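You operate a simulated robot arm through the tools that you are given. There is no shell and no other tool.

The job below is to be done with a simulated robot arm. You get a single attempt, and the scene is never put back.

Task
Test the green lead: plug both ends into the tester and press TEST.
Fine: then pull the silver plug out again and stand it back in its well; the black plug stays in the tester.

It is judged by the outcome, as a careful person would: the job done as asked, and still so three seconds after it is handed in. It fails if anything else is knocked over, pushed out of place, dropped, spilled or broken.

Robot
A 7-joint arm with a two-finger parallel gripper, fixed in place. Base frame: the origin is at the foot of the arm, x ahead of it, y to its left, z up; the work surface is at about z = 0. Units: m, rad, N and s.
With the tool pointing down near the work surface it reaches from about 0.24 to 0.62 m from the base axis. Its first joint turns from -1.152 to 1.152 rad. Payload 2.6 kg.
The tool frame sits at the grasp point between the pads (the TCP): z along the fingers, y along the line on which they close. The tips reach 0.03 m beyond it. The gripper opens to 0.094 m. The fingers are 0.028 m wide and 0.01 m thick; the gripper's body (0.05 by 0.096 m) begins 0.055 m behind the TCP.
Orientation is that of the tool frame in the base frame, as a unit quaternion [x, y, z, w]. With the fingers straight down and closing along the base's y, the tool's x points along the base's -x, its y along +y and its z along -z.

Tools
- The arm moves only by the tool move_arm. Its argument "steps" is a list of rows, each a list of 6 numbers: the shift along the tool's x, y, z in m, then the turn, a rotation vector about the tool's x, y, z in rad. In form: [[tx, ty, tz, wx, wy, wz], ...]. A call has 1 to 20 rows; each row is the pose to reach, as a shift and turn from the pose commanded when the call began, along the tool's axes at that moment. "hand" is the closure in counts, from 0 (fully open) to 255 (shut), set as the call begins (left out, the last holds). A row lasts 0.2 s, in which the tool goes at most 0.05 m and 0.15 rad; a call with a longer step from one row to the next is refused whole, and so is a gripper value outside its range. Where a pose cannot be reached the arm comes as near as it can. A force on the tool above 40 N (or 10 N above the force at the start of the call, whichever is more), or a blocked arm, ends the call early, and 0.2 s more pass. The fingers move at their own pace (about 0.072 m/s each) and stop on an object; they squeeze with about 41 N. The grip force told is the motor's: it shows also when the fingers shut on nothing. Time passes only in rows, and 0.2 s behind the last, so rows that repeat a pose let the fingers close. It gives the time, the measured TCP pose, the force on the tool (base axes), the opening and the grip force at its end, in the units of the frame above (readings bear some noise), with the torque about the TCP (base axes, N m) and any sound that the robot's microphone picked up, and new pictures: "pictures" is both (left out), scene, wrist or none.
- Cameras (640 x 400 px; columns grow to the right, rows downward): "scene" is fixed at [0.0526, 0.4343, 0.5517]; the picture's right is [-0.70, -0.71, 0.00], its down [-0.43, 0.43, -0.79] and it looks along [0.57, -0.56, -0.61] (base axes); focal length 329 px, centre (320, 200). "wrist" rides on the gripper at [0.076, 0.014, -0.103] in the tool frame; the picture's right is [-0.18, 0.98, 0.00], its down [-0.75, -0.14, -0.64] and it looks along [-0.63, -0.12, 0.77] (tool axes); focal length 243 px, centre (320, 200). There is no depth. A picture from a camera that has moved, and an enlarged one, comes with that camera's place and axes in the base frame and with its lens. The place of the scene camera against the robot may be out by one fixed shift of up to 0.025 m in any direction.
- close_up(camera, box): a new picture of the part [left, top, right, bottom] of that camera's present view, enlarged. The clock stands still meanwhile.
- job_done(): hands the job in; it is judged then, once.

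Nothing tells you positions but the pictures and the camera data. Unless the task says otherwise, let go and move clear before handing in.

The tools are called after "Request:" as a command line: name --pt "numbers of a row" for each row, then --argument value for the rest, lists and objects as JSON in quotes. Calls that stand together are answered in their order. move_arm: Moves the arm, as the interface text tells. Its arguments: {"type":"object","properties":{"steps":{"type":"array","items":{"type":"array","items":{"type":"number"}}},"hand":{"type":"number"},"pictures":{"type":"string","enum":["both","scene","wrist","none"]}},"required":["steps"]} The other tools are called the same way: close_up (camera, box) takes an enlarged picture of a part of a camera's view; job_done () hands the job in.

At the start:

```text
t: 0.0
position: [0.4163, 0.0505, 0.3334]
ee_rot: [0.0, 1.0, 0.0, 0.0]
force: [0.7, 0.2, -0.7]
torque: [0.0, -0.02, -0.02]
opening: 0.0942
gripper_force: 0.1
```

scene: 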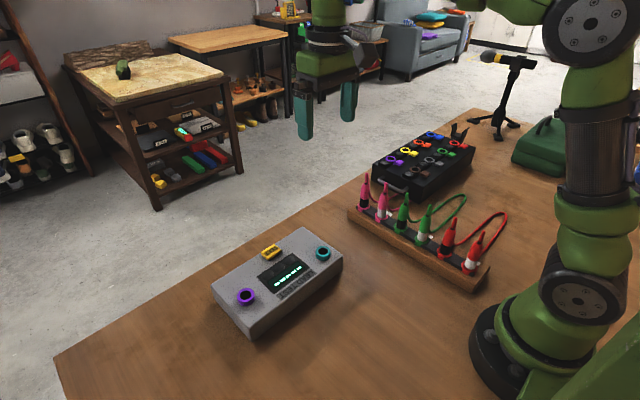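
wrist: 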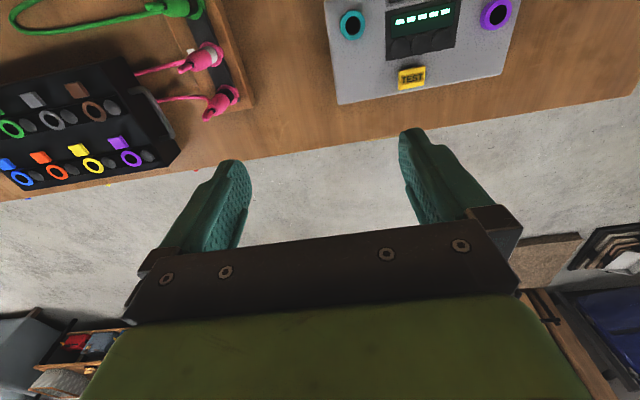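

I see a grey tester with two sockets (purple, teal) and a yellow TEST button. There is also a rack with pink, green and red leads standing in wells. I'll look closer before moving.

Request:
close_up --camera "scene" --box '[340, 160, 500, 300]'

Request:
close_up --camera "scene" --box '[200, 215, 360, 345]'

Request:
close_up --camera "wrist" --box '[310, 0, 530, 110]'

Request:
close_up --camera "wrist" --box '[0, 0, 260, 200]'

```text
2.86 times, centred on (420, 230) of scene
camera zoom: at [0.0526, 0.4343, 0.5517], right [-0.7, -0.71, 0.0], down [-0.43, 0.43, -0.79], along [0.57, -0.56, -0.61], focal length 941 px, centre (34, 114)
```

zoom: 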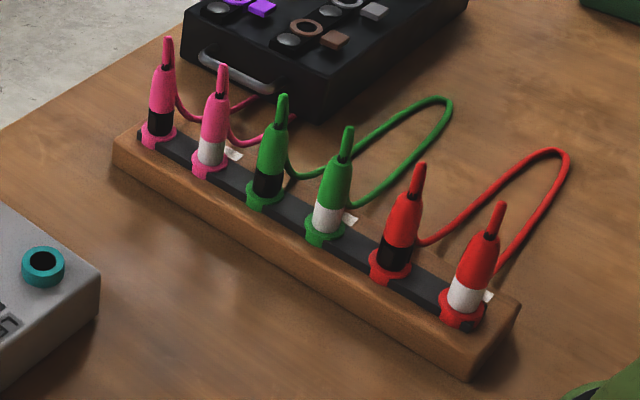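

```text
3.08 times, centred on (280, 280) of scene
camera zoom: at [0.0526, 0.4343, 0.5517], right [-0.7, -0.71, 0.0], down [-0.43, 0.43, -0.79], along [0.57, -0.56, -0.61], focal length 1014 px, centre (443, -46)
```

zoom: 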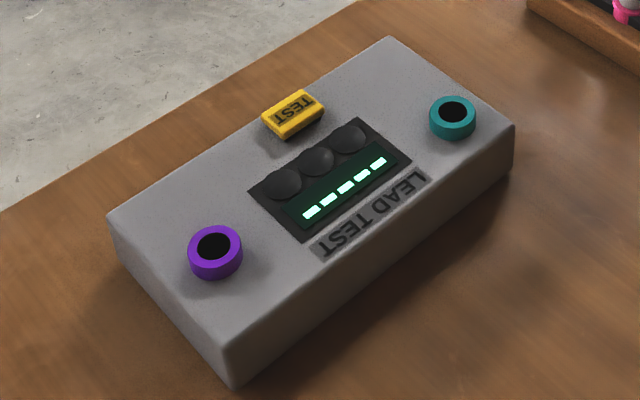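

```text
2.91 times, centred on (420, 55) of wrist
camera zoom: at [0.3417, 0.0669, 0.4348], right [0.18, 0.98, 0.0], down [0.75, -0.14, 0.64], along [0.63, -0.12, -0.77], focal length 706 px, centre (29, 622)
```

zoom: 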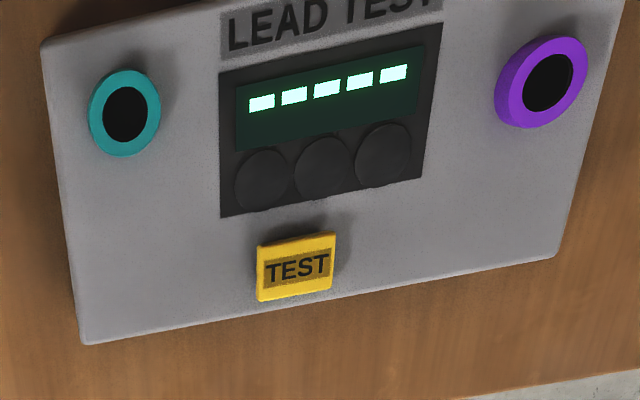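

```text
2.00 times, centred on (130, 100) of wrist
camera zoom: at [0.3417, 0.0669, 0.4348], right [0.18, 0.98, 0.0], down [0.75, -0.14, 0.64], along [0.63, -0.12, -0.77], focal length 485 px, centre (700, 400)
```

zoom: 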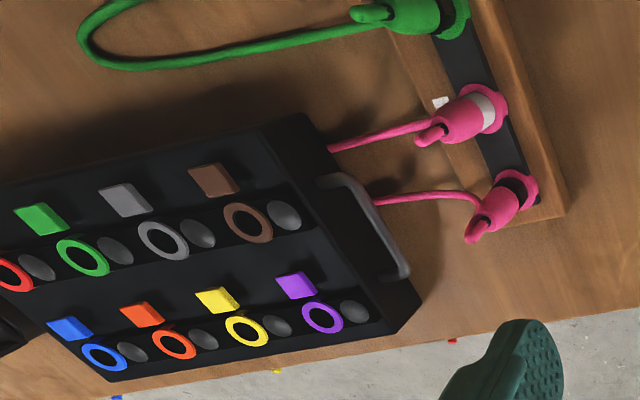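

The green lead's plugs look to be at about x 0.27–0.32, y -0.085 in the rack. I'll turn the wrist so its camera faces the rack for a better look.

Request:
move_arm --pt "0.01 0.003 0.003 0 0 0.13" --pt "0.02 0.006 0.006 0 0 0.26" --pt "0.03 0.009 0.009 0 0 0.39" --pt "0.04 0.012 0.012 0 0 0.52" --pt "0.05 0.015 0.015 0 0 0.65" --pt "0.06 0.018 0.018 0 0 0.78" --pt "0.07 0.02 0.02 0 0 0.91" --pt "0.08 0.022 0.022 0 0 1.04" --pt "0.09 0.024 0.024 0 0 1.17" --pt "0.1 0.026 0.026 0 0 1.3" --pt "0.11 0.03 0.03 0 0 1.43" --pt "0.116 0.03 0.03 0 0 1.5708" --pt "0.116 0.03 0.03 0 0 1.5708" --hand 0

```text
t: 2.8
position: [0.3007, 0.0821, 0.3015]
ee_rot: [0.708, 0.706, 0.0, 0.001]
force: [0.5, 1.0, 0.5]
torque: [0.02, -0.04, -0.02]
opening: 0.094
gripper_force: 0.1
camera wrist: at [0.3163, 0.1587, 0.4046], right [0.98, -0.19, 0.0], down [-0.14, -0.75, 0.64], along [-0.12, -0.63, -0.77], focal length 243 px, centre (320, 200)
```

scene: 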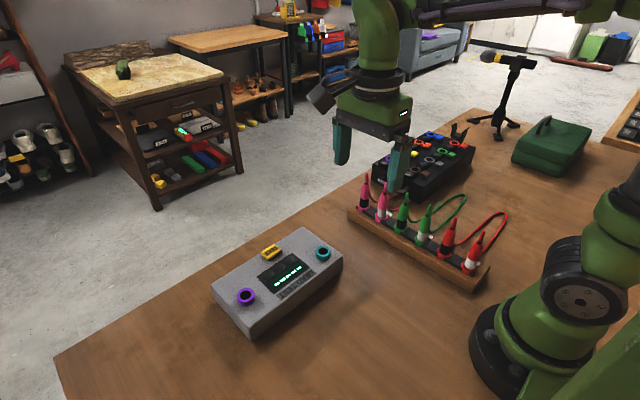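
wrist: 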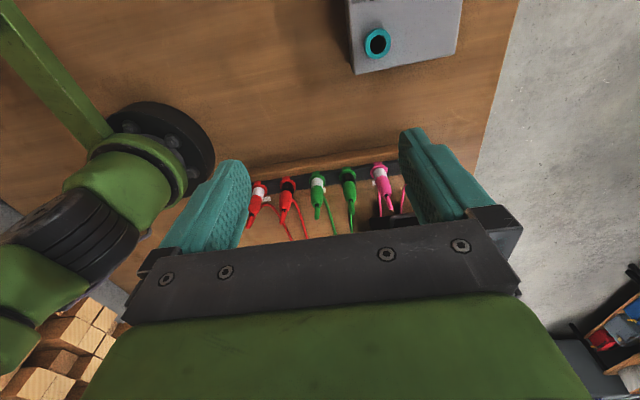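

Request:
close_up --camera "wrist" --box '[230, 140, 430, 250]'

Request:
close_up --camera "wrist" --box '[330, 0, 490, 100]'

Request:
close_up --camera "scene" --box '[380, 180, 480, 260]'

```text
3.20 times, centred on (330, 195) of wrist
camera zoom: at [0.3163, 0.1587, 0.4046], right [0.98, -0.19, 0.0], down [-0.14, -0.75, 0.64], along [-0.12, -0.63, -0.77], focal length 776 px, centre (288, 216)
```

zoom: 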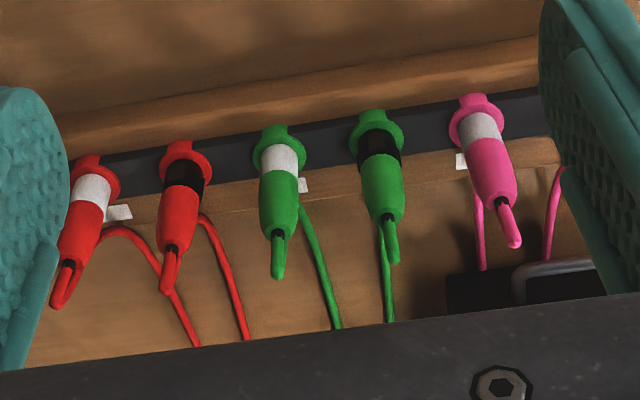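

```text
4.00 times, centred on (410, 50) of wrist
camera zoom: at [0.3163, 0.1587, 0.4046], right [0.98, -0.19, 0.0], down [-0.14, -0.75, 0.64], along [-0.12, -0.63, -0.77], focal length 970 px, centre (-40, 800)
```

zoom: 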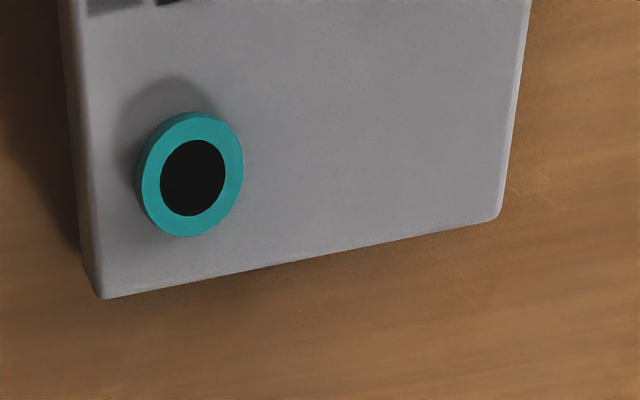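

```text
5.00 times, centred on (430, 220) of scene
camera zoom: at [0.0526, 0.4343, 0.5517], right [-0.7, -0.71, 0.0], down [-0.43, 0.43, -0.79], along [0.57, -0.56, -0.61], focal length 1647 px, centre (-230, 100)
```

zoom: 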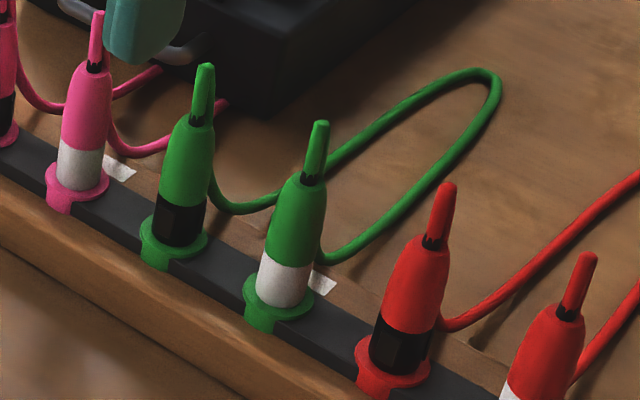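

The green plugs stand about 55 mm apart: silver near (0.264, -0.085), black near (0.319, -0.090). The lead looks long enough at about 0.6 m. I plan to put black in teal and silver in purple, so next I'll hover over the black plug to align.

Request:
move_arm --pt "-0.03 0.003 0.0 0 0 0" --pt "-0.07 0.007 0.02 0 0 0" --pt "-0.11 0.011 0.04 0 0 0" --pt "-0.14 0.015 0.06 0 0 0" --pt "-0.16 0.018 0.08 0 0 0" --pt "-0.17 0.018 0.1 0 0 0" --pt "-0.17 0.018 0.1 0 0 0" --hand 125

```text
t: 4.4
position: [0.3191, -0.0866, 0.2014]
ee_rot: [0.707, 0.707, 0.0, 0.001]
force: [-0.3, 0.3, 0.2]
torque: [-0.01, 0.08, -0.03]
opening: 0.048
gripper_force: 0.1
camera wrist: at [0.3341, -0.0106, 0.3046], right [0.98, -0.18, 0.0], down [-0.14, -0.75, 0.64], along [-0.12, -0.63, -0.77], focal length 243 px, centre (320, 200)
```

scene: 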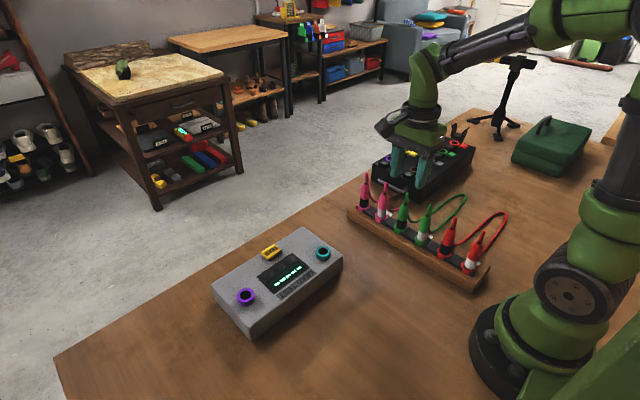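
wrist: 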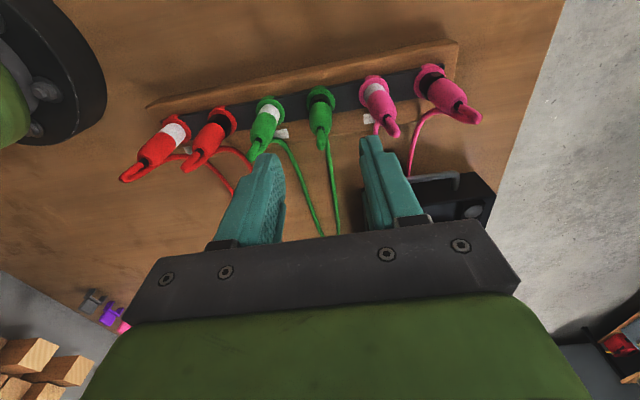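

Request:
close_up --camera "wrist" --box '[220, 60, 420, 185]'

Request:
close_up --camera "scene" --box '[350, 130, 480, 250]'

```text
3.20 times, centred on (320, 122) of wrist
camera zoom: at [0.3341, -0.0106, 0.3046], right [0.98, -0.18, 0.0], down [-0.14, -0.75, 0.64], along [-0.12, -0.63, -0.77], focal length 776 px, centre (320, 448)
```

zoom: 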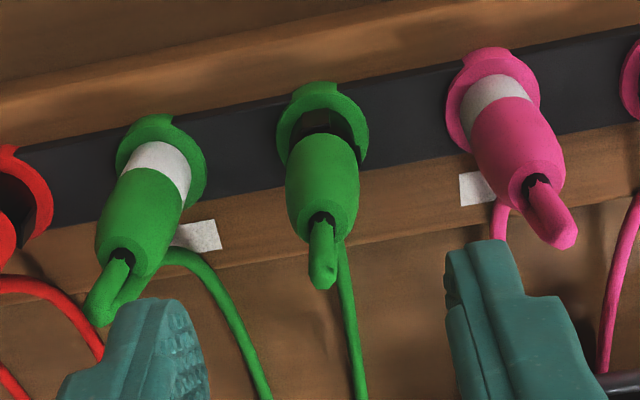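

```text
3.33 times, centred on (415, 190) of scene
camera zoom: at [0.0526, 0.4343, 0.5517], right [-0.7, -0.71, 0.0], down [-0.43, 0.43, -0.79], along [0.57, -0.56, -0.61], focal length 1098 px, centre (3, 233)
```

zoom: 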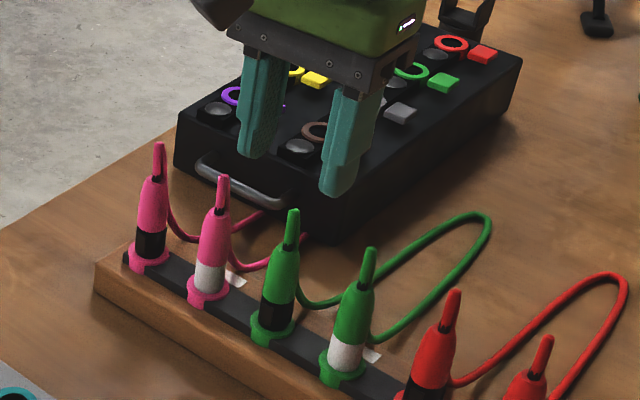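

The black plug's axis is about (0.319, -0.090), almost under the tool. Descending around it with the fingers on either side.

Request:
move_arm --pt "-0.0035 0 0.02 0 0 0" --pt "-0.0035 0 0.04 0 0 0" --pt "-0.0035 0 0.06 0 0 0" --pt "-0.0035 0 0.08 0 0 0" --pt "-0.0035 0 0.098 0 0 0" --pt "-0.0035 0 0.098 0 0 0"

```text
t: 5.8
position: [0.319, -0.0905, 0.1031]
ee_rot: [0.707, 0.707, 0.001, 0.0]
force: [0.3, 0.7, -0.5]
torque: [0.0, -0.03, 0.04]
opening: 0.0479
gripper_force: 0.1
camera wrist: at [0.3339, -0.0148, 0.2063], right [0.98, -0.18, 0.0], down [-0.14, -0.75, 0.64], along [-0.12, -0.63, -0.77], focal length 243 px, centre (320, 200)
```

scene: 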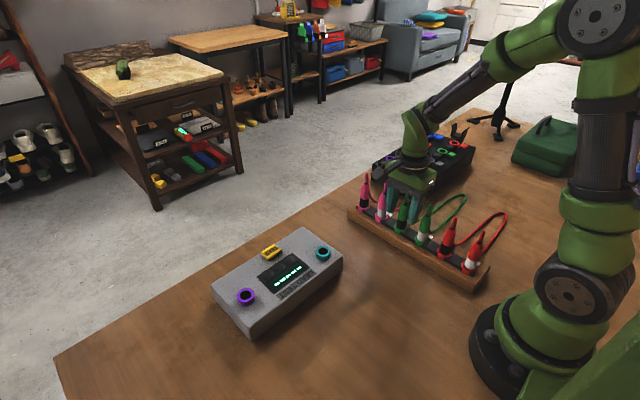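
wrist: 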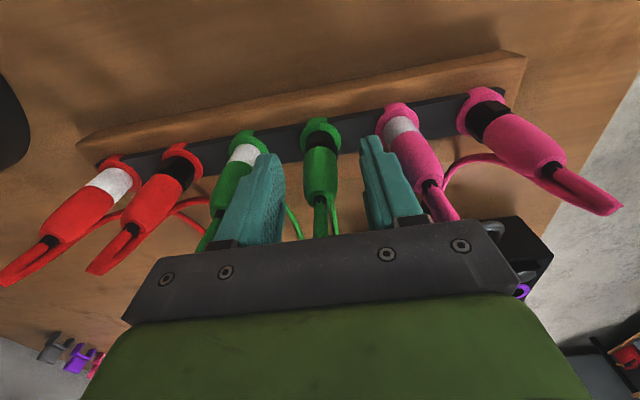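

Request:
close_up --camera "wrist" --box '[220, 110, 420, 235]'

Request:
close_up --camera "scene" --box '[350, 150, 450, 240]'

```text
3.20 times, centred on (320, 172) of wrist
camera zoom: at [0.3339, -0.0148, 0.2063], right [0.98, -0.18, 0.0], down [-0.14, -0.75, 0.64], along [-0.12, -0.63, -0.77], focal length 776 px, centre (320, 288)
```

zoom: 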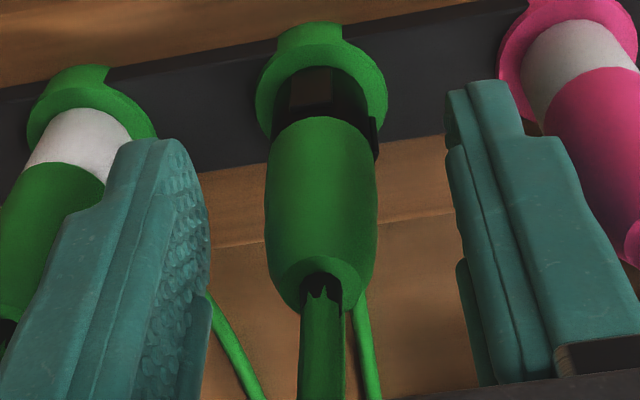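

```text
4.44 times, centred on (400, 195) of scene
camera zoom: at [0.0526, 0.4343, 0.5517], right [-0.7, -0.71, 0.0], down [-0.43, 0.43, -0.79], along [0.57, -0.56, -0.61], focal length 1464 px, centre (-36, 222)
```

zoom: 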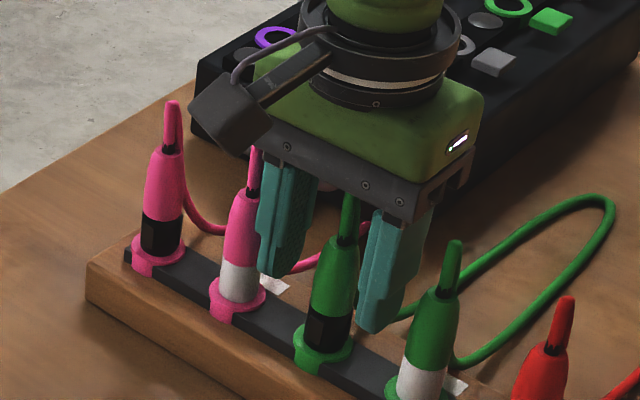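

The plug is centred between the fingers, with clearance to the pink plug. Closing on it.

Request:
move_arm --pt "0 0 0 0 0 0" --pt "0 0 0 0 0 0" --pt "0 0 0 0 0 0" --pt "0 0 0 0 0 0" --hand 255 --pictures "wrist"

Request:
move_arm --pt "0 0 -0.01 0 0 0" --pt "0 0 -0.02 0 0 0" --pt "0 0 -0.03 0 0 0" --pt "0 0 -0.045 0 0 0" --pt "0 0 -0.06 0 0 0" --pt "0 0 -0.075 0 0 0" --pt "0 0 -0.075 0 0 0"

```text
t: 6.8
position: [0.3198, -0.0911, 0.1047]
ee_rot: [0.707, 0.708, 0.0, 0.0]
force: [-0.4, 1.3, -0.1]
torque: [-0.05, -0.02, -0.04]
opening: 0.0201
gripper_force: 41.1
camera wrist: at [0.3339, -0.0148, 0.2066], right [0.98, -0.18, 0.0], down [-0.14, -0.75, 0.64], along [-0.12, -0.63, -0.77], focal length 243 px, centre (320, 200)
```

wrist: 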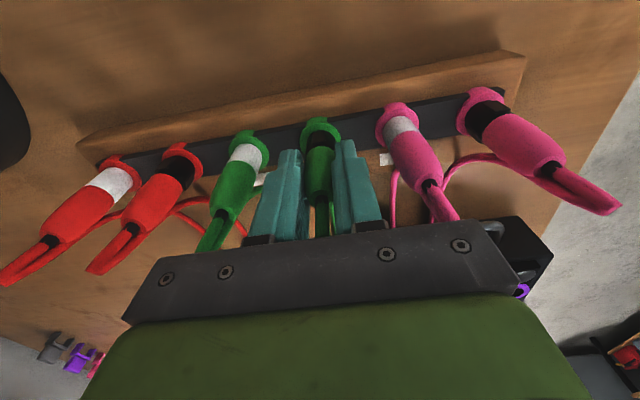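

```text
t: 8.4
position: [0.3199, -0.0903, 0.1799]
ee_rot: [0.707, 0.707, 0.0, 0.0]
force: [0.3, -0.2, -0.5]
torque: [-0.05, 0.05, -0.01]
opening: 0.02
gripper_force: 40.2
camera wrist: at [0.3337, -0.0146, 0.2818], right [0.98, -0.18, 0.0], down [-0.14, -0.75, 0.64], along [-0.12, -0.63, -0.77], focal length 243 px, centre (320, 200)
```

scene: 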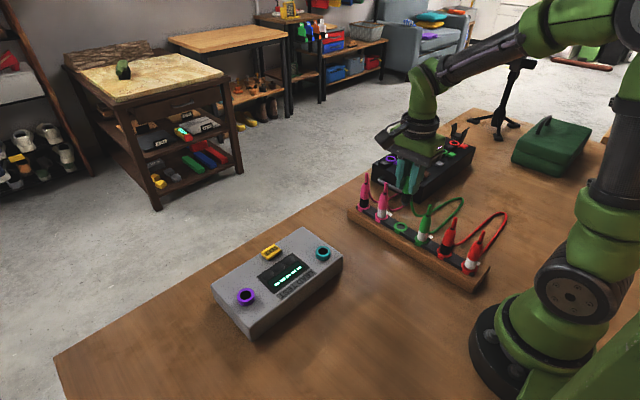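
wrist: 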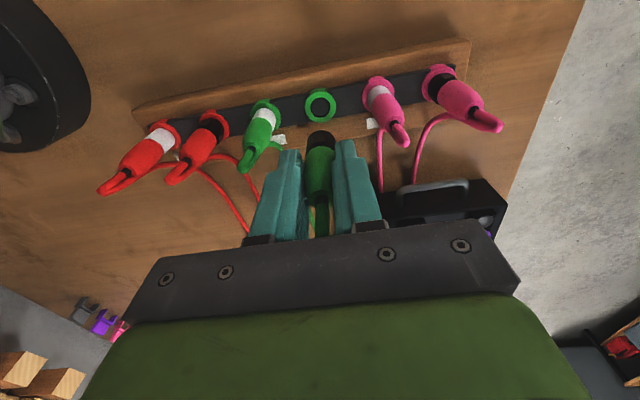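

Request:
close_up --camera "wrist" --box '[260, 70, 400, 250]'

Request:
close_up --camera "scene" --box '[350, 130, 480, 250]'

```text
2.22 times, centred on (330, 160) of wrist
camera zoom: at [0.3337, -0.0146, 0.2818], right [0.98, -0.18, 0.0], down [-0.14, -0.75, 0.64], along [-0.12, -0.63, -0.77], focal length 539 px, centre (298, 289)
```

zoom: 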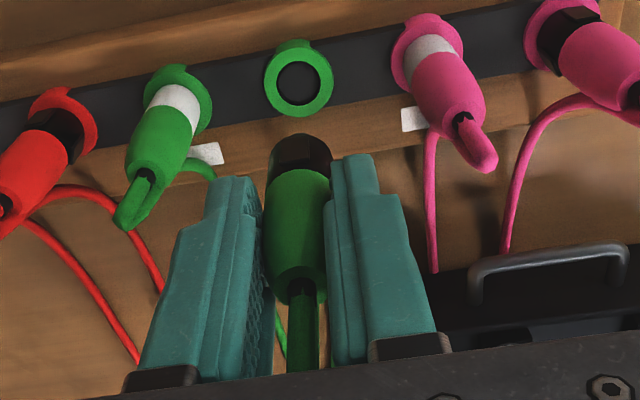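

```text
3.33 times, centred on (415, 190) of scene
camera zoom: at [0.0526, 0.4343, 0.5517], right [-0.7, -0.71, 0.0], down [-0.43, 0.43, -0.79], along [0.57, -0.56, -0.61], focal length 1098 px, centre (3, 233)
```

zoom: 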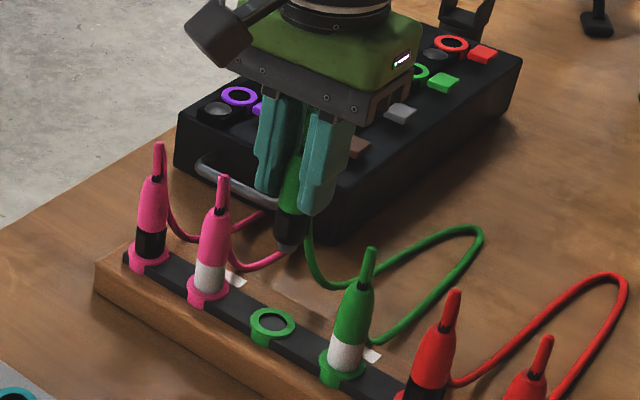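

The black plug is out of its well, with a blunt tip roughly 63 mm below the TCP. I'll carry it towards +y, clear of the pink plugs, to hover above the teal socket.

Request:
move_arm --pt "0.02 0 -0.01 0 0 0" --pt "0.05 0 -0.01 0 0 0" --pt "0.08 0.01 -0.01 0 0 0" --pt "0.11 0.025 -0.01 0 0 0" --pt "0.14 0.04 -0.01 0 0 0" --pt "0.17 0.05 -0.005 0 0 0" --pt "0.185 0.056 0.0 0 0 0" --pt "0.191 0.057 0.0 0 0 0" --pt "0.191 0.057 0.0 0 0 0"

```text
t: 10.4
position: [0.3768, 0.0997, 0.1789]
ee_rot: [0.707, 0.707, 0.0, 0.0]
force: [0.4, 0.1, -0.5]
torque: [0.0, 0.01, -0.01]
opening: 0.02
gripper_force: 40.9
camera wrist: at [0.3917, 0.177, 0.2818], right [0.98, -0.18, 0.0], down [-0.14, -0.75, 0.64], along [-0.12, -0.63, -0.77], focal length 243 px, centre (320, 200)
```

scene: 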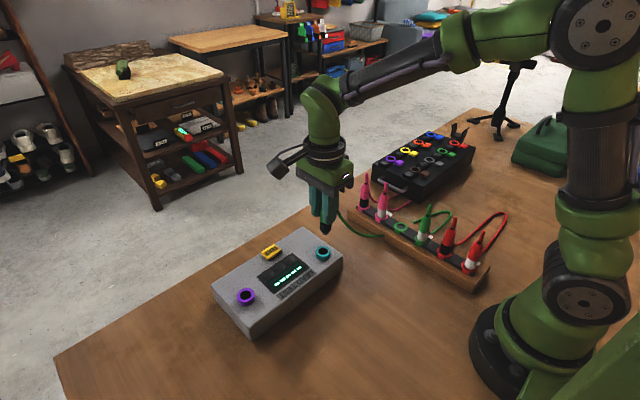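
wrist: 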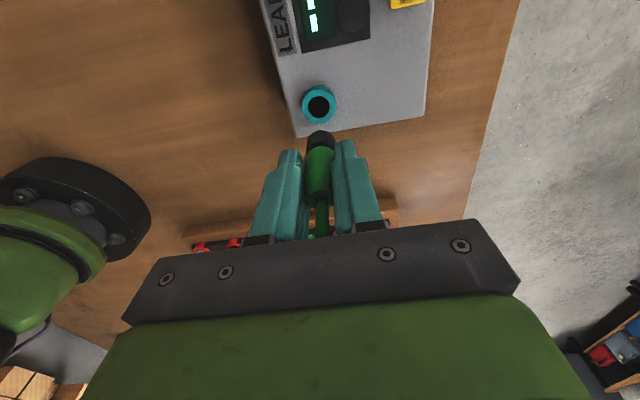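

Request:
close_up --camera "wrist" --box '[270, 70, 370, 170]'

Request:
close_up --camera "scene" --box '[290, 170, 460, 280]'

```text
4.00 times, centred on (320, 120) of wrist
camera zoom: at [0.3917, 0.177, 0.2818], right [0.98, -0.18, 0.0], down [-0.14, -0.75, 0.64], along [-0.12, -0.63, -0.77], focal length 970 px, centre (320, 520)
```

zoom: 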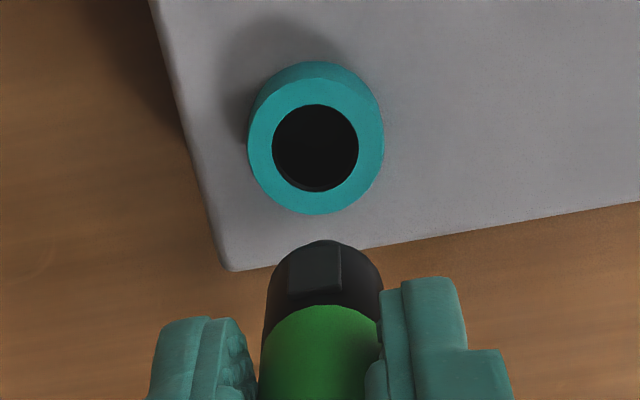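

```text
3.64 times, centred on (375, 225) of scene
camera zoom: at [0.0526, 0.4343, 0.5517], right [-0.7, -0.71, 0.0], down [-0.43, 0.43, -0.79], along [0.57, -0.56, -0.61], focal length 1198 px, centre (120, 109)
```

zoom: 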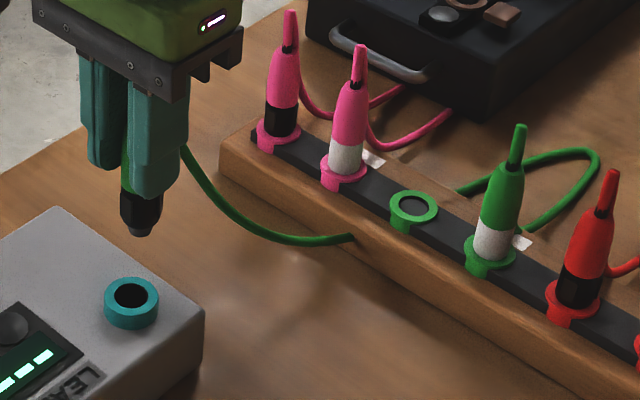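

The black plug hangs nearly over the teal socket and the hole is wider than the plug tip. I'll lower to about 1 cm above the ring and check alignment again.

Request:
move_arm --pt "0.001 -0.0007 0.015 0 0 0" --pt "0.001 -0.0007 0.03 0 0 0" --pt "0.001 -0.0007 0.042 0 0 0" --pt "0.001 -0.0007 0.042 0 0 0"

Request:
close_up --camera "wrist" --box '[260, 70, 380, 170]'

Request:
close_up --camera "scene" --box '[280, 190, 380, 280]'

```text
t: 11.4
position: [0.3754, 0.1014, 0.1372]
ee_rot: [0.707, 0.707, 0.0, 0.0]
force: [0.1, -0.5, 0.0]
torque: [0.03, 0.04, -0.05]
opening: 0.0198
gripper_force: 41.3
camera wrist: at [0.391, 0.1773, 0.2396], right [0.98, -0.18, 0.0], down [-0.14, -0.75, 0.64], along [-0.12, -0.63, -0.77], focal length 243 px, centre (320, 200)
```

scene: 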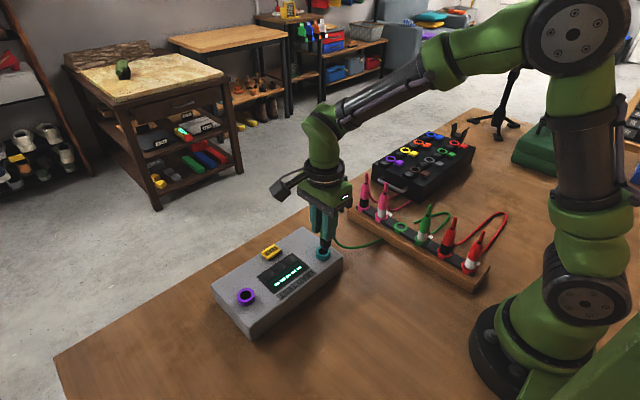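
wrist: 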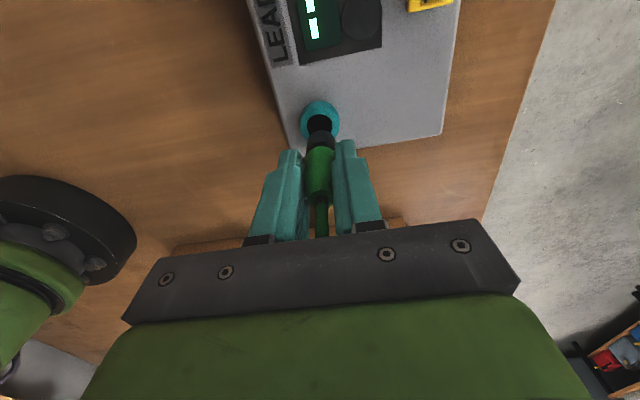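

```text
4.00 times, centred on (320, 120) of wrist
camera zoom: at [0.391, 0.1773, 0.2396], right [0.98, -0.18, 0.0], down [-0.14, -0.75, 0.64], along [-0.12, -0.63, -0.77], focal length 970 px, centre (320, 520)
```

zoom: 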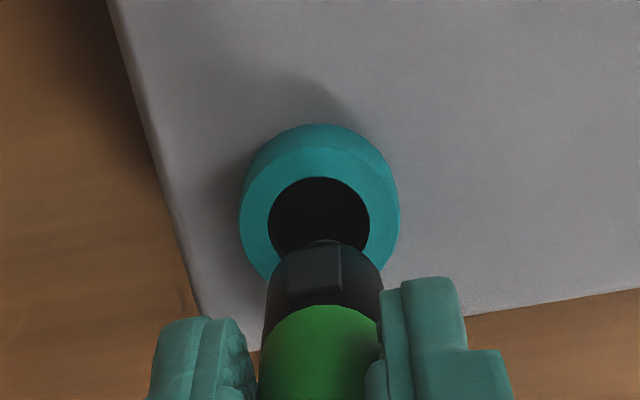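

```text
4.44 times, centred on (330, 235) of scene
camera zoom: at [0.0526, 0.4343, 0.5517], right [-0.7, -0.71, 0.0], down [-0.43, 0.43, -0.79], along [0.57, -0.56, -0.61], focal length 1464 px, centre (276, 44)
```

zoom: 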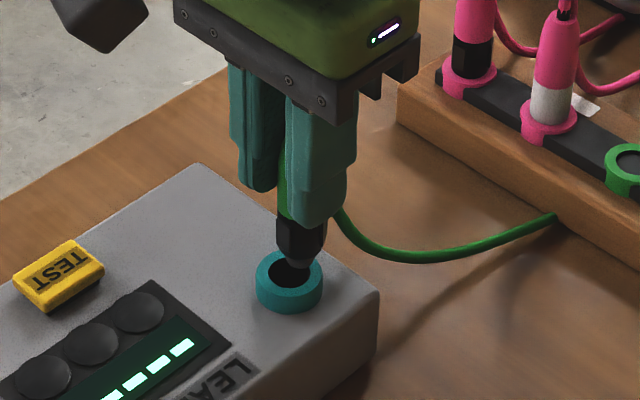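

Request:
close_up --camera "wrist" --box '[295, 95, 345, 150]'

Request:
close_up --camera "scene" --box '[300, 215, 350, 265]'

```text
7.27 times, centred on (320, 122) of wrist
camera zoom: at [0.391, 0.1773, 0.2396], right [0.98, -0.18, 0.0], down [-0.14, -0.75, 0.64], along [-0.12, -0.63, -0.77], focal length 1764 px, centre (320, 764)
```

zoom: 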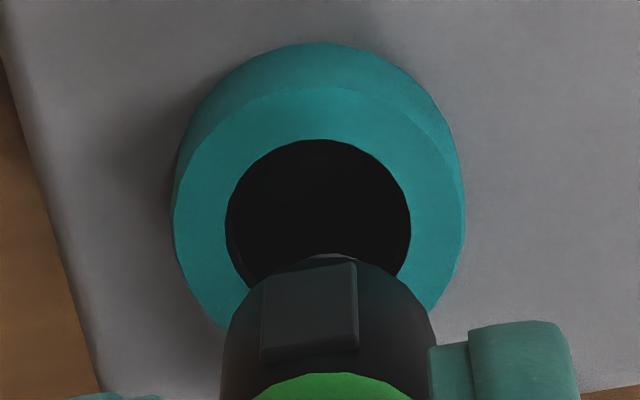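

```text
8.00 times, centred on (325, 240) of scene
camera zoom: at [0.0526, 0.4343, 0.5517], right [-0.7, -0.71, 0.0], down [-0.43, 0.43, -0.79], along [0.57, -0.56, -0.61], focal length 2635 px, centre (280, -120)
```

zoom: 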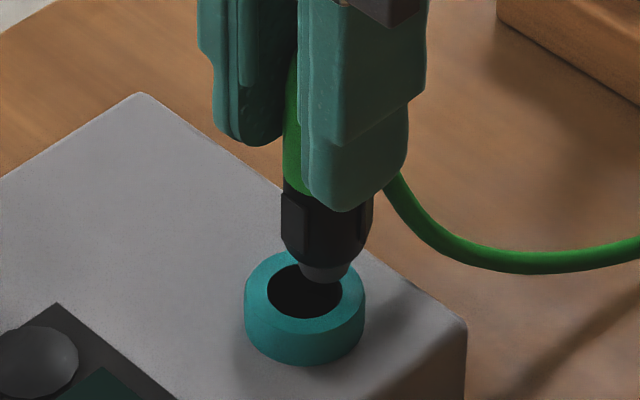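

The scene view shows the plug sits about 5–7 mm short of the hole in +y, since it lies off-centre along the pads. I'll lift slightly, shift +y by 7 mm and recheck.

Request:
move_arm --pt "0 0 -0.006 0 0 0" --pt "0.0035 0 -0.006 0 0 0" --pt "0.007 0 -0.006 0 0 0" --pt "0.007 0 -0.006 0 0 0" --pictures "none"

Request:
close_up --camera "wrist" --box '[290, 90, 350, 150]'

Request:
close_up --camera "scene" --box '[300, 215, 350, 265]'

```text
t: 12.4
position: [0.3748, 0.1078, 0.143]
ee_rot: [0.707, 0.707, 0.0, 0.0]
force: [-0.9, 0.0, -0.7]
torque: [-0.01, 0.0, 0.0]
opening: 0.0199
gripper_force: 41.2
```

```text
6.67 times, centred on (320, 120) of wrist
camera zoom: at [0.3906, 0.1845, 0.2457], right [0.98, -0.18, 0.0], down [-0.14, -0.75, 0.64], along [-0.12, -0.63, -0.77], focal length 1618 px, centre (320, 733)
```

zoom: 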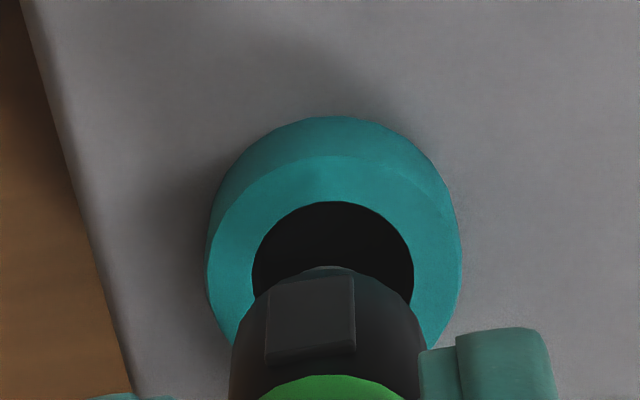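

```text
8.00 times, centred on (325, 240) of scene
camera zoom: at [0.0526, 0.4343, 0.5517], right [-0.7, -0.71, 0.0], down [-0.43, 0.43, -0.79], along [0.57, -0.56, -0.61], focal length 2635 px, centre (280, -120)
```

zoom: 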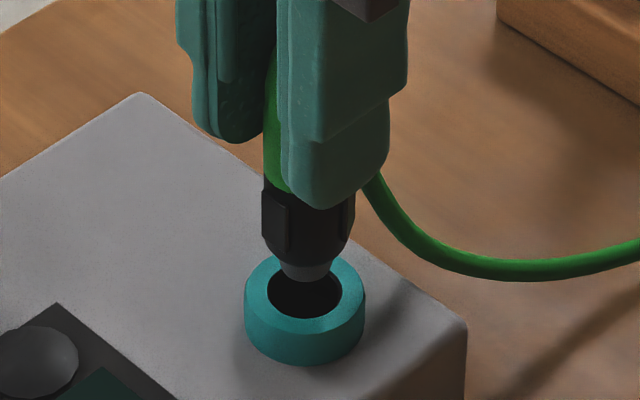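

Both views now show the tip centred over the hole, so I'll lower in small steps.

Request:
move_arm --pt "-0.0003 0.0007 0.005 0 0 0" --pt "-0.0003 0.0007 0.01 0 0 0" --pt "-0.0003 0.0007 0.015 0 0 0" --pt "-0.0003 0.0007 0.015 0 0 0" --pictures "none"

Request:
close_up --camera "wrist" --box '[290, 90, 350, 150]'

Request:
close_up --camera "scene" --box '[300, 215, 350, 265]'

```text
t: 13.4
position: [0.377, 0.1082, 0.1272]
ee_rot: [0.706, 0.708, 0.0, 0.0]
force: [-0.7, 0.1, 0.4]
torque: [0.03, -0.01, 0.0]
opening: 0.0203
gripper_force: 41.0
```

```text
6.67 times, centred on (320, 120) of wrist
camera zoom: at [0.3914, 0.1837, 0.2306], right [0.98, -0.18, 0.0], down [-0.14, -0.75, 0.64], along [-0.12, -0.63, -0.77], focal length 1618 px, centre (320, 733)
```

zoom: 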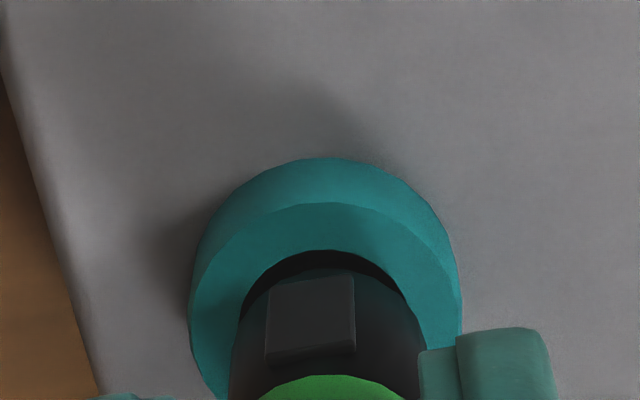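

```text
8.00 times, centred on (325, 240) of scene
camera zoom: at [0.0526, 0.4343, 0.5517], right [-0.7, -0.71, 0.0], down [-0.43, 0.43, -0.79], along [0.57, -0.56, -0.61], focal length 2635 px, centre (280, -120)
```

zoom: 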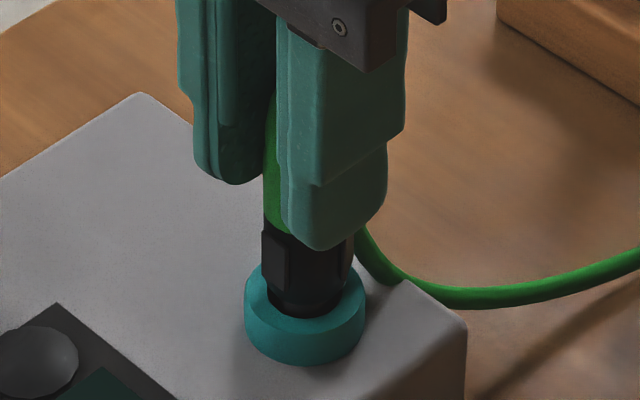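

The tip is in the hole without resistance. I'll keep pushing down until it seats.

Request:
move_arm --pt "0 0 0.004 0 0 0" --pt "0 0 0.008 0 0 0" --pt "0 0 0.012 0 0 0" --pt "0 0 0.016 0 0 0" --pt "0 0 0.02 0 0 0" --pt "0 0 0.024 0 0 0" --pictures "none"

Request:
close_up --camera "wrist" --box '[290, 90, 350, 150]'

Request:
close_up --camera "scene" --box '[300, 215, 350, 265]'

```text
t: 14.2
position: [0.3779, 0.1074, 0.1197]
ee_rot: [0.709, 0.706, 0.002, 0.002]
force: [-1.2, -0.5, 3.6]
torque: [-0.03, 0.02, 0.0]
opening: 0.0202
gripper_force: 41.2
stopped in row 4: the force on the tool passed its limit at 41 N (the readings are from after the stop); the commanded pose is now the measured one
```

```text
6.67 times, centred on (320, 120) of wrist
camera zoom: at [0.3923, 0.1837, 0.2224], right [0.98, -0.19, 0.0], down [-0.15, -0.75, 0.64], along [-0.12, -0.63, -0.77], focal length 1618 px, centre (320, 733)
```

zoom: 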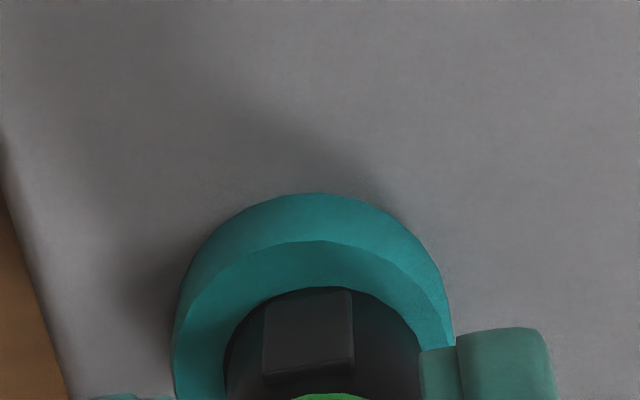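

```text
8.00 times, centred on (325, 240) of scene
camera zoom: at [0.0526, 0.4343, 0.5517], right [-0.7, -0.71, 0.0], down [-0.43, 0.43, -0.79], along [0.57, -0.56, -0.61], focal length 2635 px, centre (280, -120)
```

zoom: 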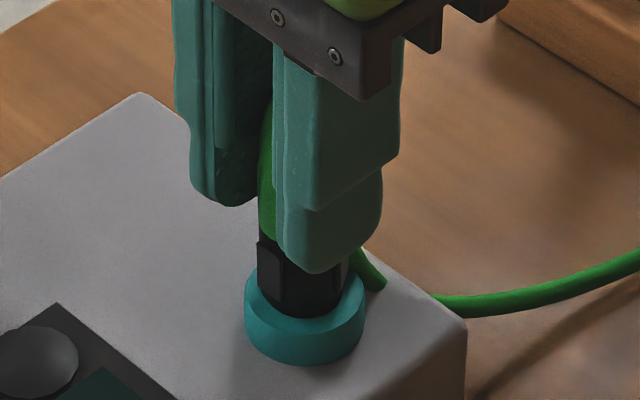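

It stopped at 41 N with the band seated at the ring. The depth is about 18 mm, similar to how it sat in its well. I'll release, back off upward and inspect.

Request:
move_arm --pt "0 0 0 0 0 0" --pt "0 0 0 0 0 0" --pt "0 0 0 0 0 0" --hand 125

Request:
close_up --camera "scene" --box '[280, 190, 380, 280]'

Request:
close_up --camera "wrist" --box '[250, 80, 390, 240]'

```text
t: 15.0
position: [0.3772, 0.1077, 0.1192]
ee_rot: [0.708, 0.706, 0.002, 0.001]
force: [-0.4, -1.3, 0.8]
torque: [0.03, 0.01, 0.01]
opening: 0.0478
gripper_force: 0.1
camera wrist: at [0.3922, 0.1838, 0.2221], right [0.98, -0.19, 0.0], down [-0.15, -0.75, 0.64], along [-0.12, -0.63, -0.77], focal length 243 px, centre (320, 200)
```

scene: 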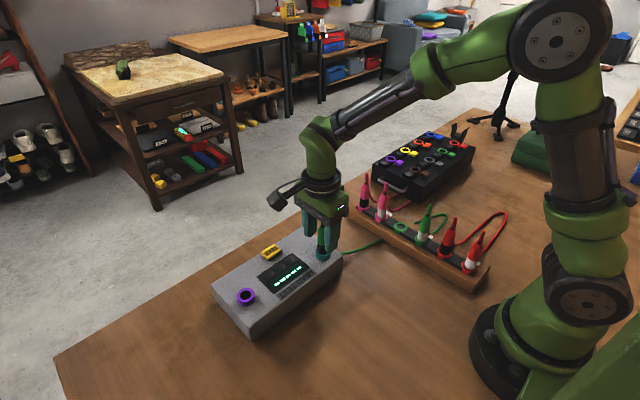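
wrist: 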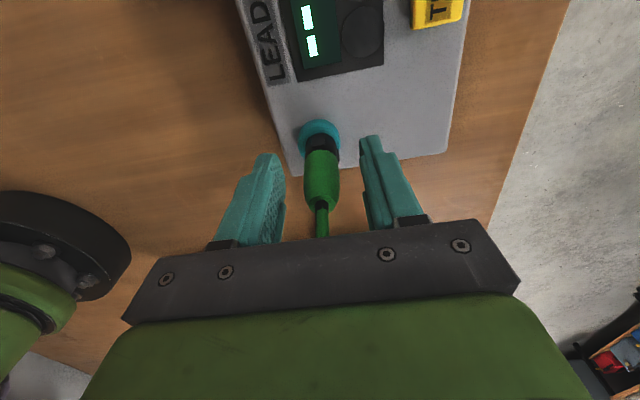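

```text
4.44 times, centred on (330, 235) of scene
camera zoom: at [0.0526, 0.4343, 0.5517], right [-0.7, -0.71, 0.0], down [-0.43, 0.43, -0.79], along [0.57, -0.56, -0.61], focal length 1464 px, centre (276, 44)
```

zoom: 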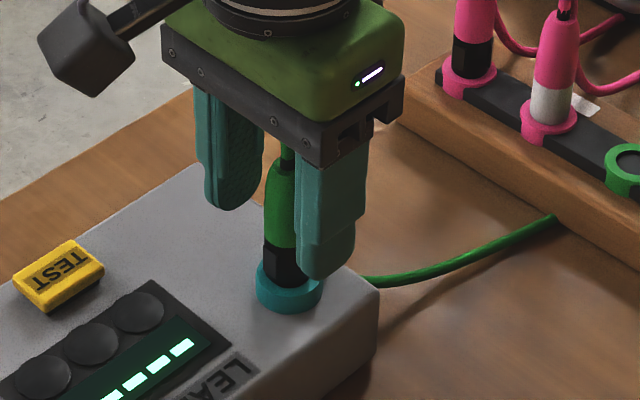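

```text
2.50 times, centred on (320, 160) of wrist
camera zoom: at [0.3922, 0.1838, 0.2221], right [0.98, -0.19, 0.0], down [-0.15, -0.75, 0.64], along [-0.12, -0.63, -0.77], focal length 606 px, centre (320, 300)
```

zoom: 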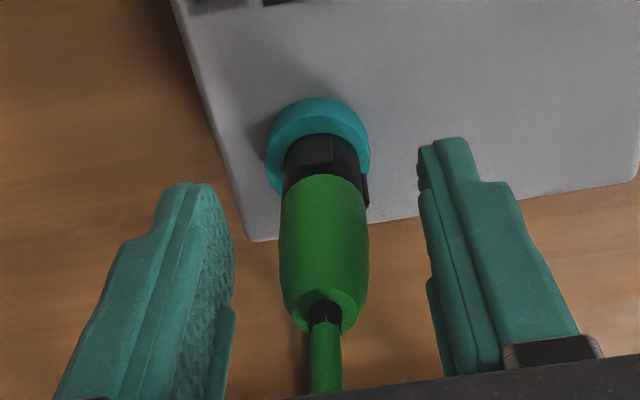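

The black plug stands upright and seated in teal. Next I'll rise straight up and go over to the silver plug.

Request:
move_arm --pt "0 0 -0.03 0 0 0" --pt "0 0 -0.065 0 0 0" --pt "0 0 -0.1 0 0 0" --pt "-0.033 -0.019 -0.1 0 0 0" --pt "-0.066 -0.038 -0.1 0 0 0" --pt "-0.099 -0.057 -0.1 0 0 0" --pt "-0.132 -0.076 -0.1 0 0 0" --pt "-0.165 -0.095 -0.095 0 0 0" --pt "-0.188 -0.109 -0.085 0 0 0" --pt "-0.196 -0.113 -0.081 0 0 0" --pt "-0.196 -0.113 -0.081 0 0 0"

Request:
close_up --camera "wrist" --box '[220, 60, 420, 185]'

Request:
close_up --camera "scene" --box '[290, 160, 460, 280]'

```text
t: 17.4
position: [0.2631, -0.0878, 0.1998]
ee_rot: [0.707, 0.707, 0.002, 0.001]
force: [-0.3, 0.6, 0.3]
torque: [0.02, 0.0, 0.02]
opening: 0.0481
gripper_force: 0.1
camera wrist: at [0.2785, -0.0117, 0.3026], right [0.98, -0.19, 0.0], down [-0.15, -0.75, 0.64], along [-0.12, -0.63, -0.77], focal length 243 px, centre (320, 200)
```

scene: 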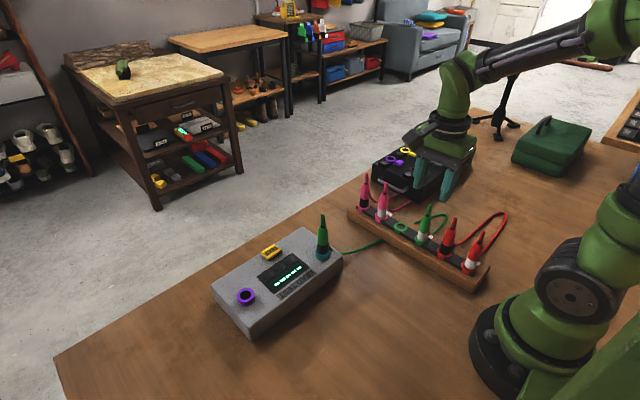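
wrist: 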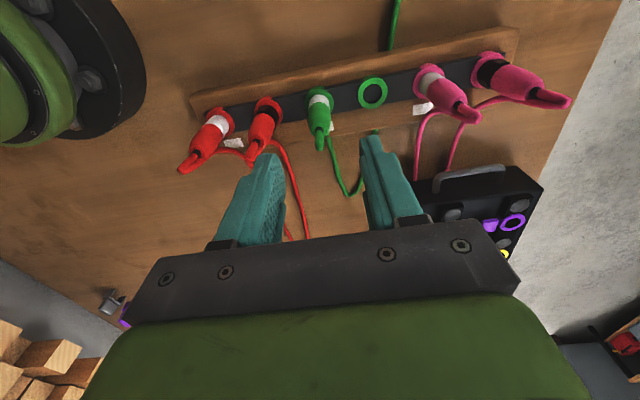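

```text
3.20 times, centred on (320, 122) of wrist
camera zoom: at [0.2785, -0.0117, 0.3026], right [0.98, -0.19, 0.0], down [-0.15, -0.75, 0.64], along [-0.12, -0.63, -0.77], focal length 776 px, centre (320, 448)
```

zoom: 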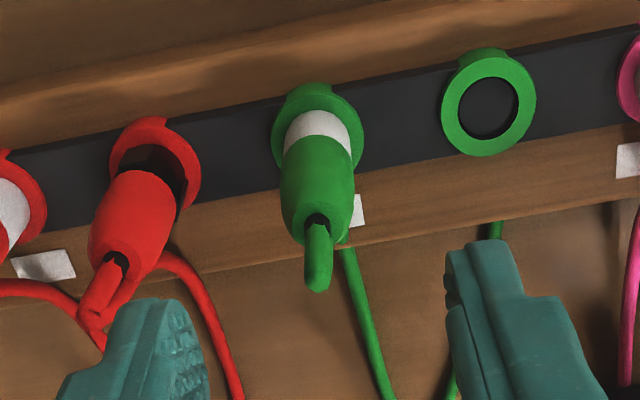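

```text
3.33 times, centred on (375, 220) of scene
camera zoom: at [0.0526, 0.4343, 0.5517], right [-0.7, -0.71, 0.0], down [-0.43, 0.43, -0.79], along [0.57, -0.56, -0.61], focal length 1098 px, centre (137, 133)
```

zoom: 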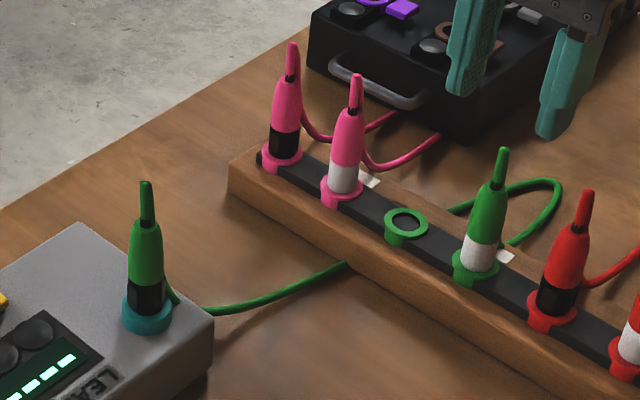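

The silver plug is centred in x, and the rack runs parallel to base x, so its y should be about -0.095. I'll correct for that and descend around the silver plug.

Request:
move_arm --pt "-0.0075 -0.0015 0.0 0 0 0" --pt "-0.0075 -0.0015 0.025 0 0 0" --pt "-0.0075 -0.0015 0.05 0 0 0" --pt "-0.0075 -0.0015 0.075 0 0 0" --pt "-0.0075 -0.0015 0.0965 0 0 0" --pt "-0.0075 -0.0015 0.0965 0 0 0"

Request:
close_up --camera "wrist" --box '[220, 110, 420, 235]'

Request:
close_up --camera "scene" --box '[370, 170, 490, 270]'

```text
t: 18.8
position: [0.2625, -0.0962, 0.102]
ee_rot: [0.708, 0.706, 0.002, 0.001]
force: [0.1, 0.8, -0.6]
torque: [0.01, 0.04, 0.02]
opening: 0.0479
gripper_force: 0.0
camera wrist: at [0.2778, -0.019, 0.2049], right [0.98, -0.19, 0.01], down [-0.15, -0.75, 0.64], along [-0.12, -0.63, -0.77], focal length 243 px, centre (320, 200)
```

scene: 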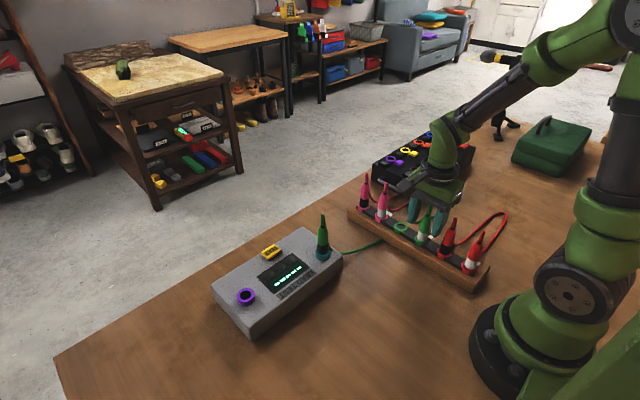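
wrist: 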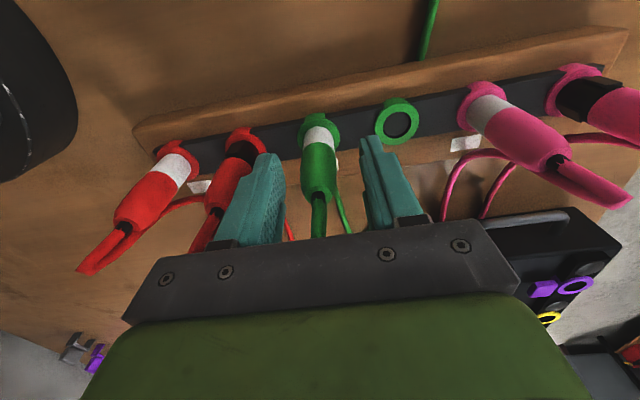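

```text
3.20 times, centred on (320, 172) of wrist
camera zoom: at [0.2778, -0.019, 0.2049], right [0.98, -0.19, 0.01], down [-0.15, -0.75, 0.64], along [-0.12, -0.63, -0.77], focal length 776 px, centre (320, 288)
```

zoom: 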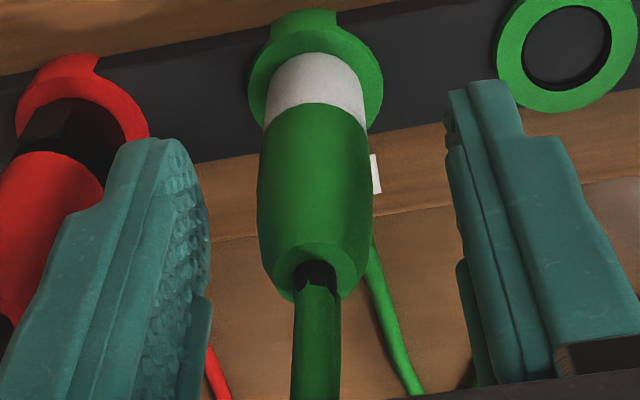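

```text
4.00 times, centred on (430, 220) of scene
camera zoom: at [0.0526, 0.4343, 0.5517], right [-0.7, -0.71, 0.0], down [-0.43, 0.43, -0.79], along [0.57, -0.56, -0.61], focal length 1318 px, centre (-120, 120)
```

zoom: 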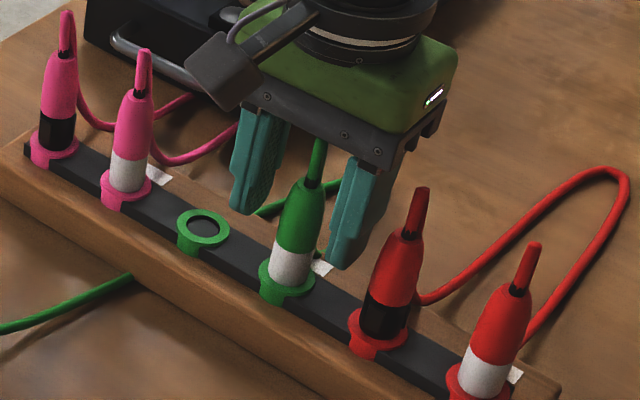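

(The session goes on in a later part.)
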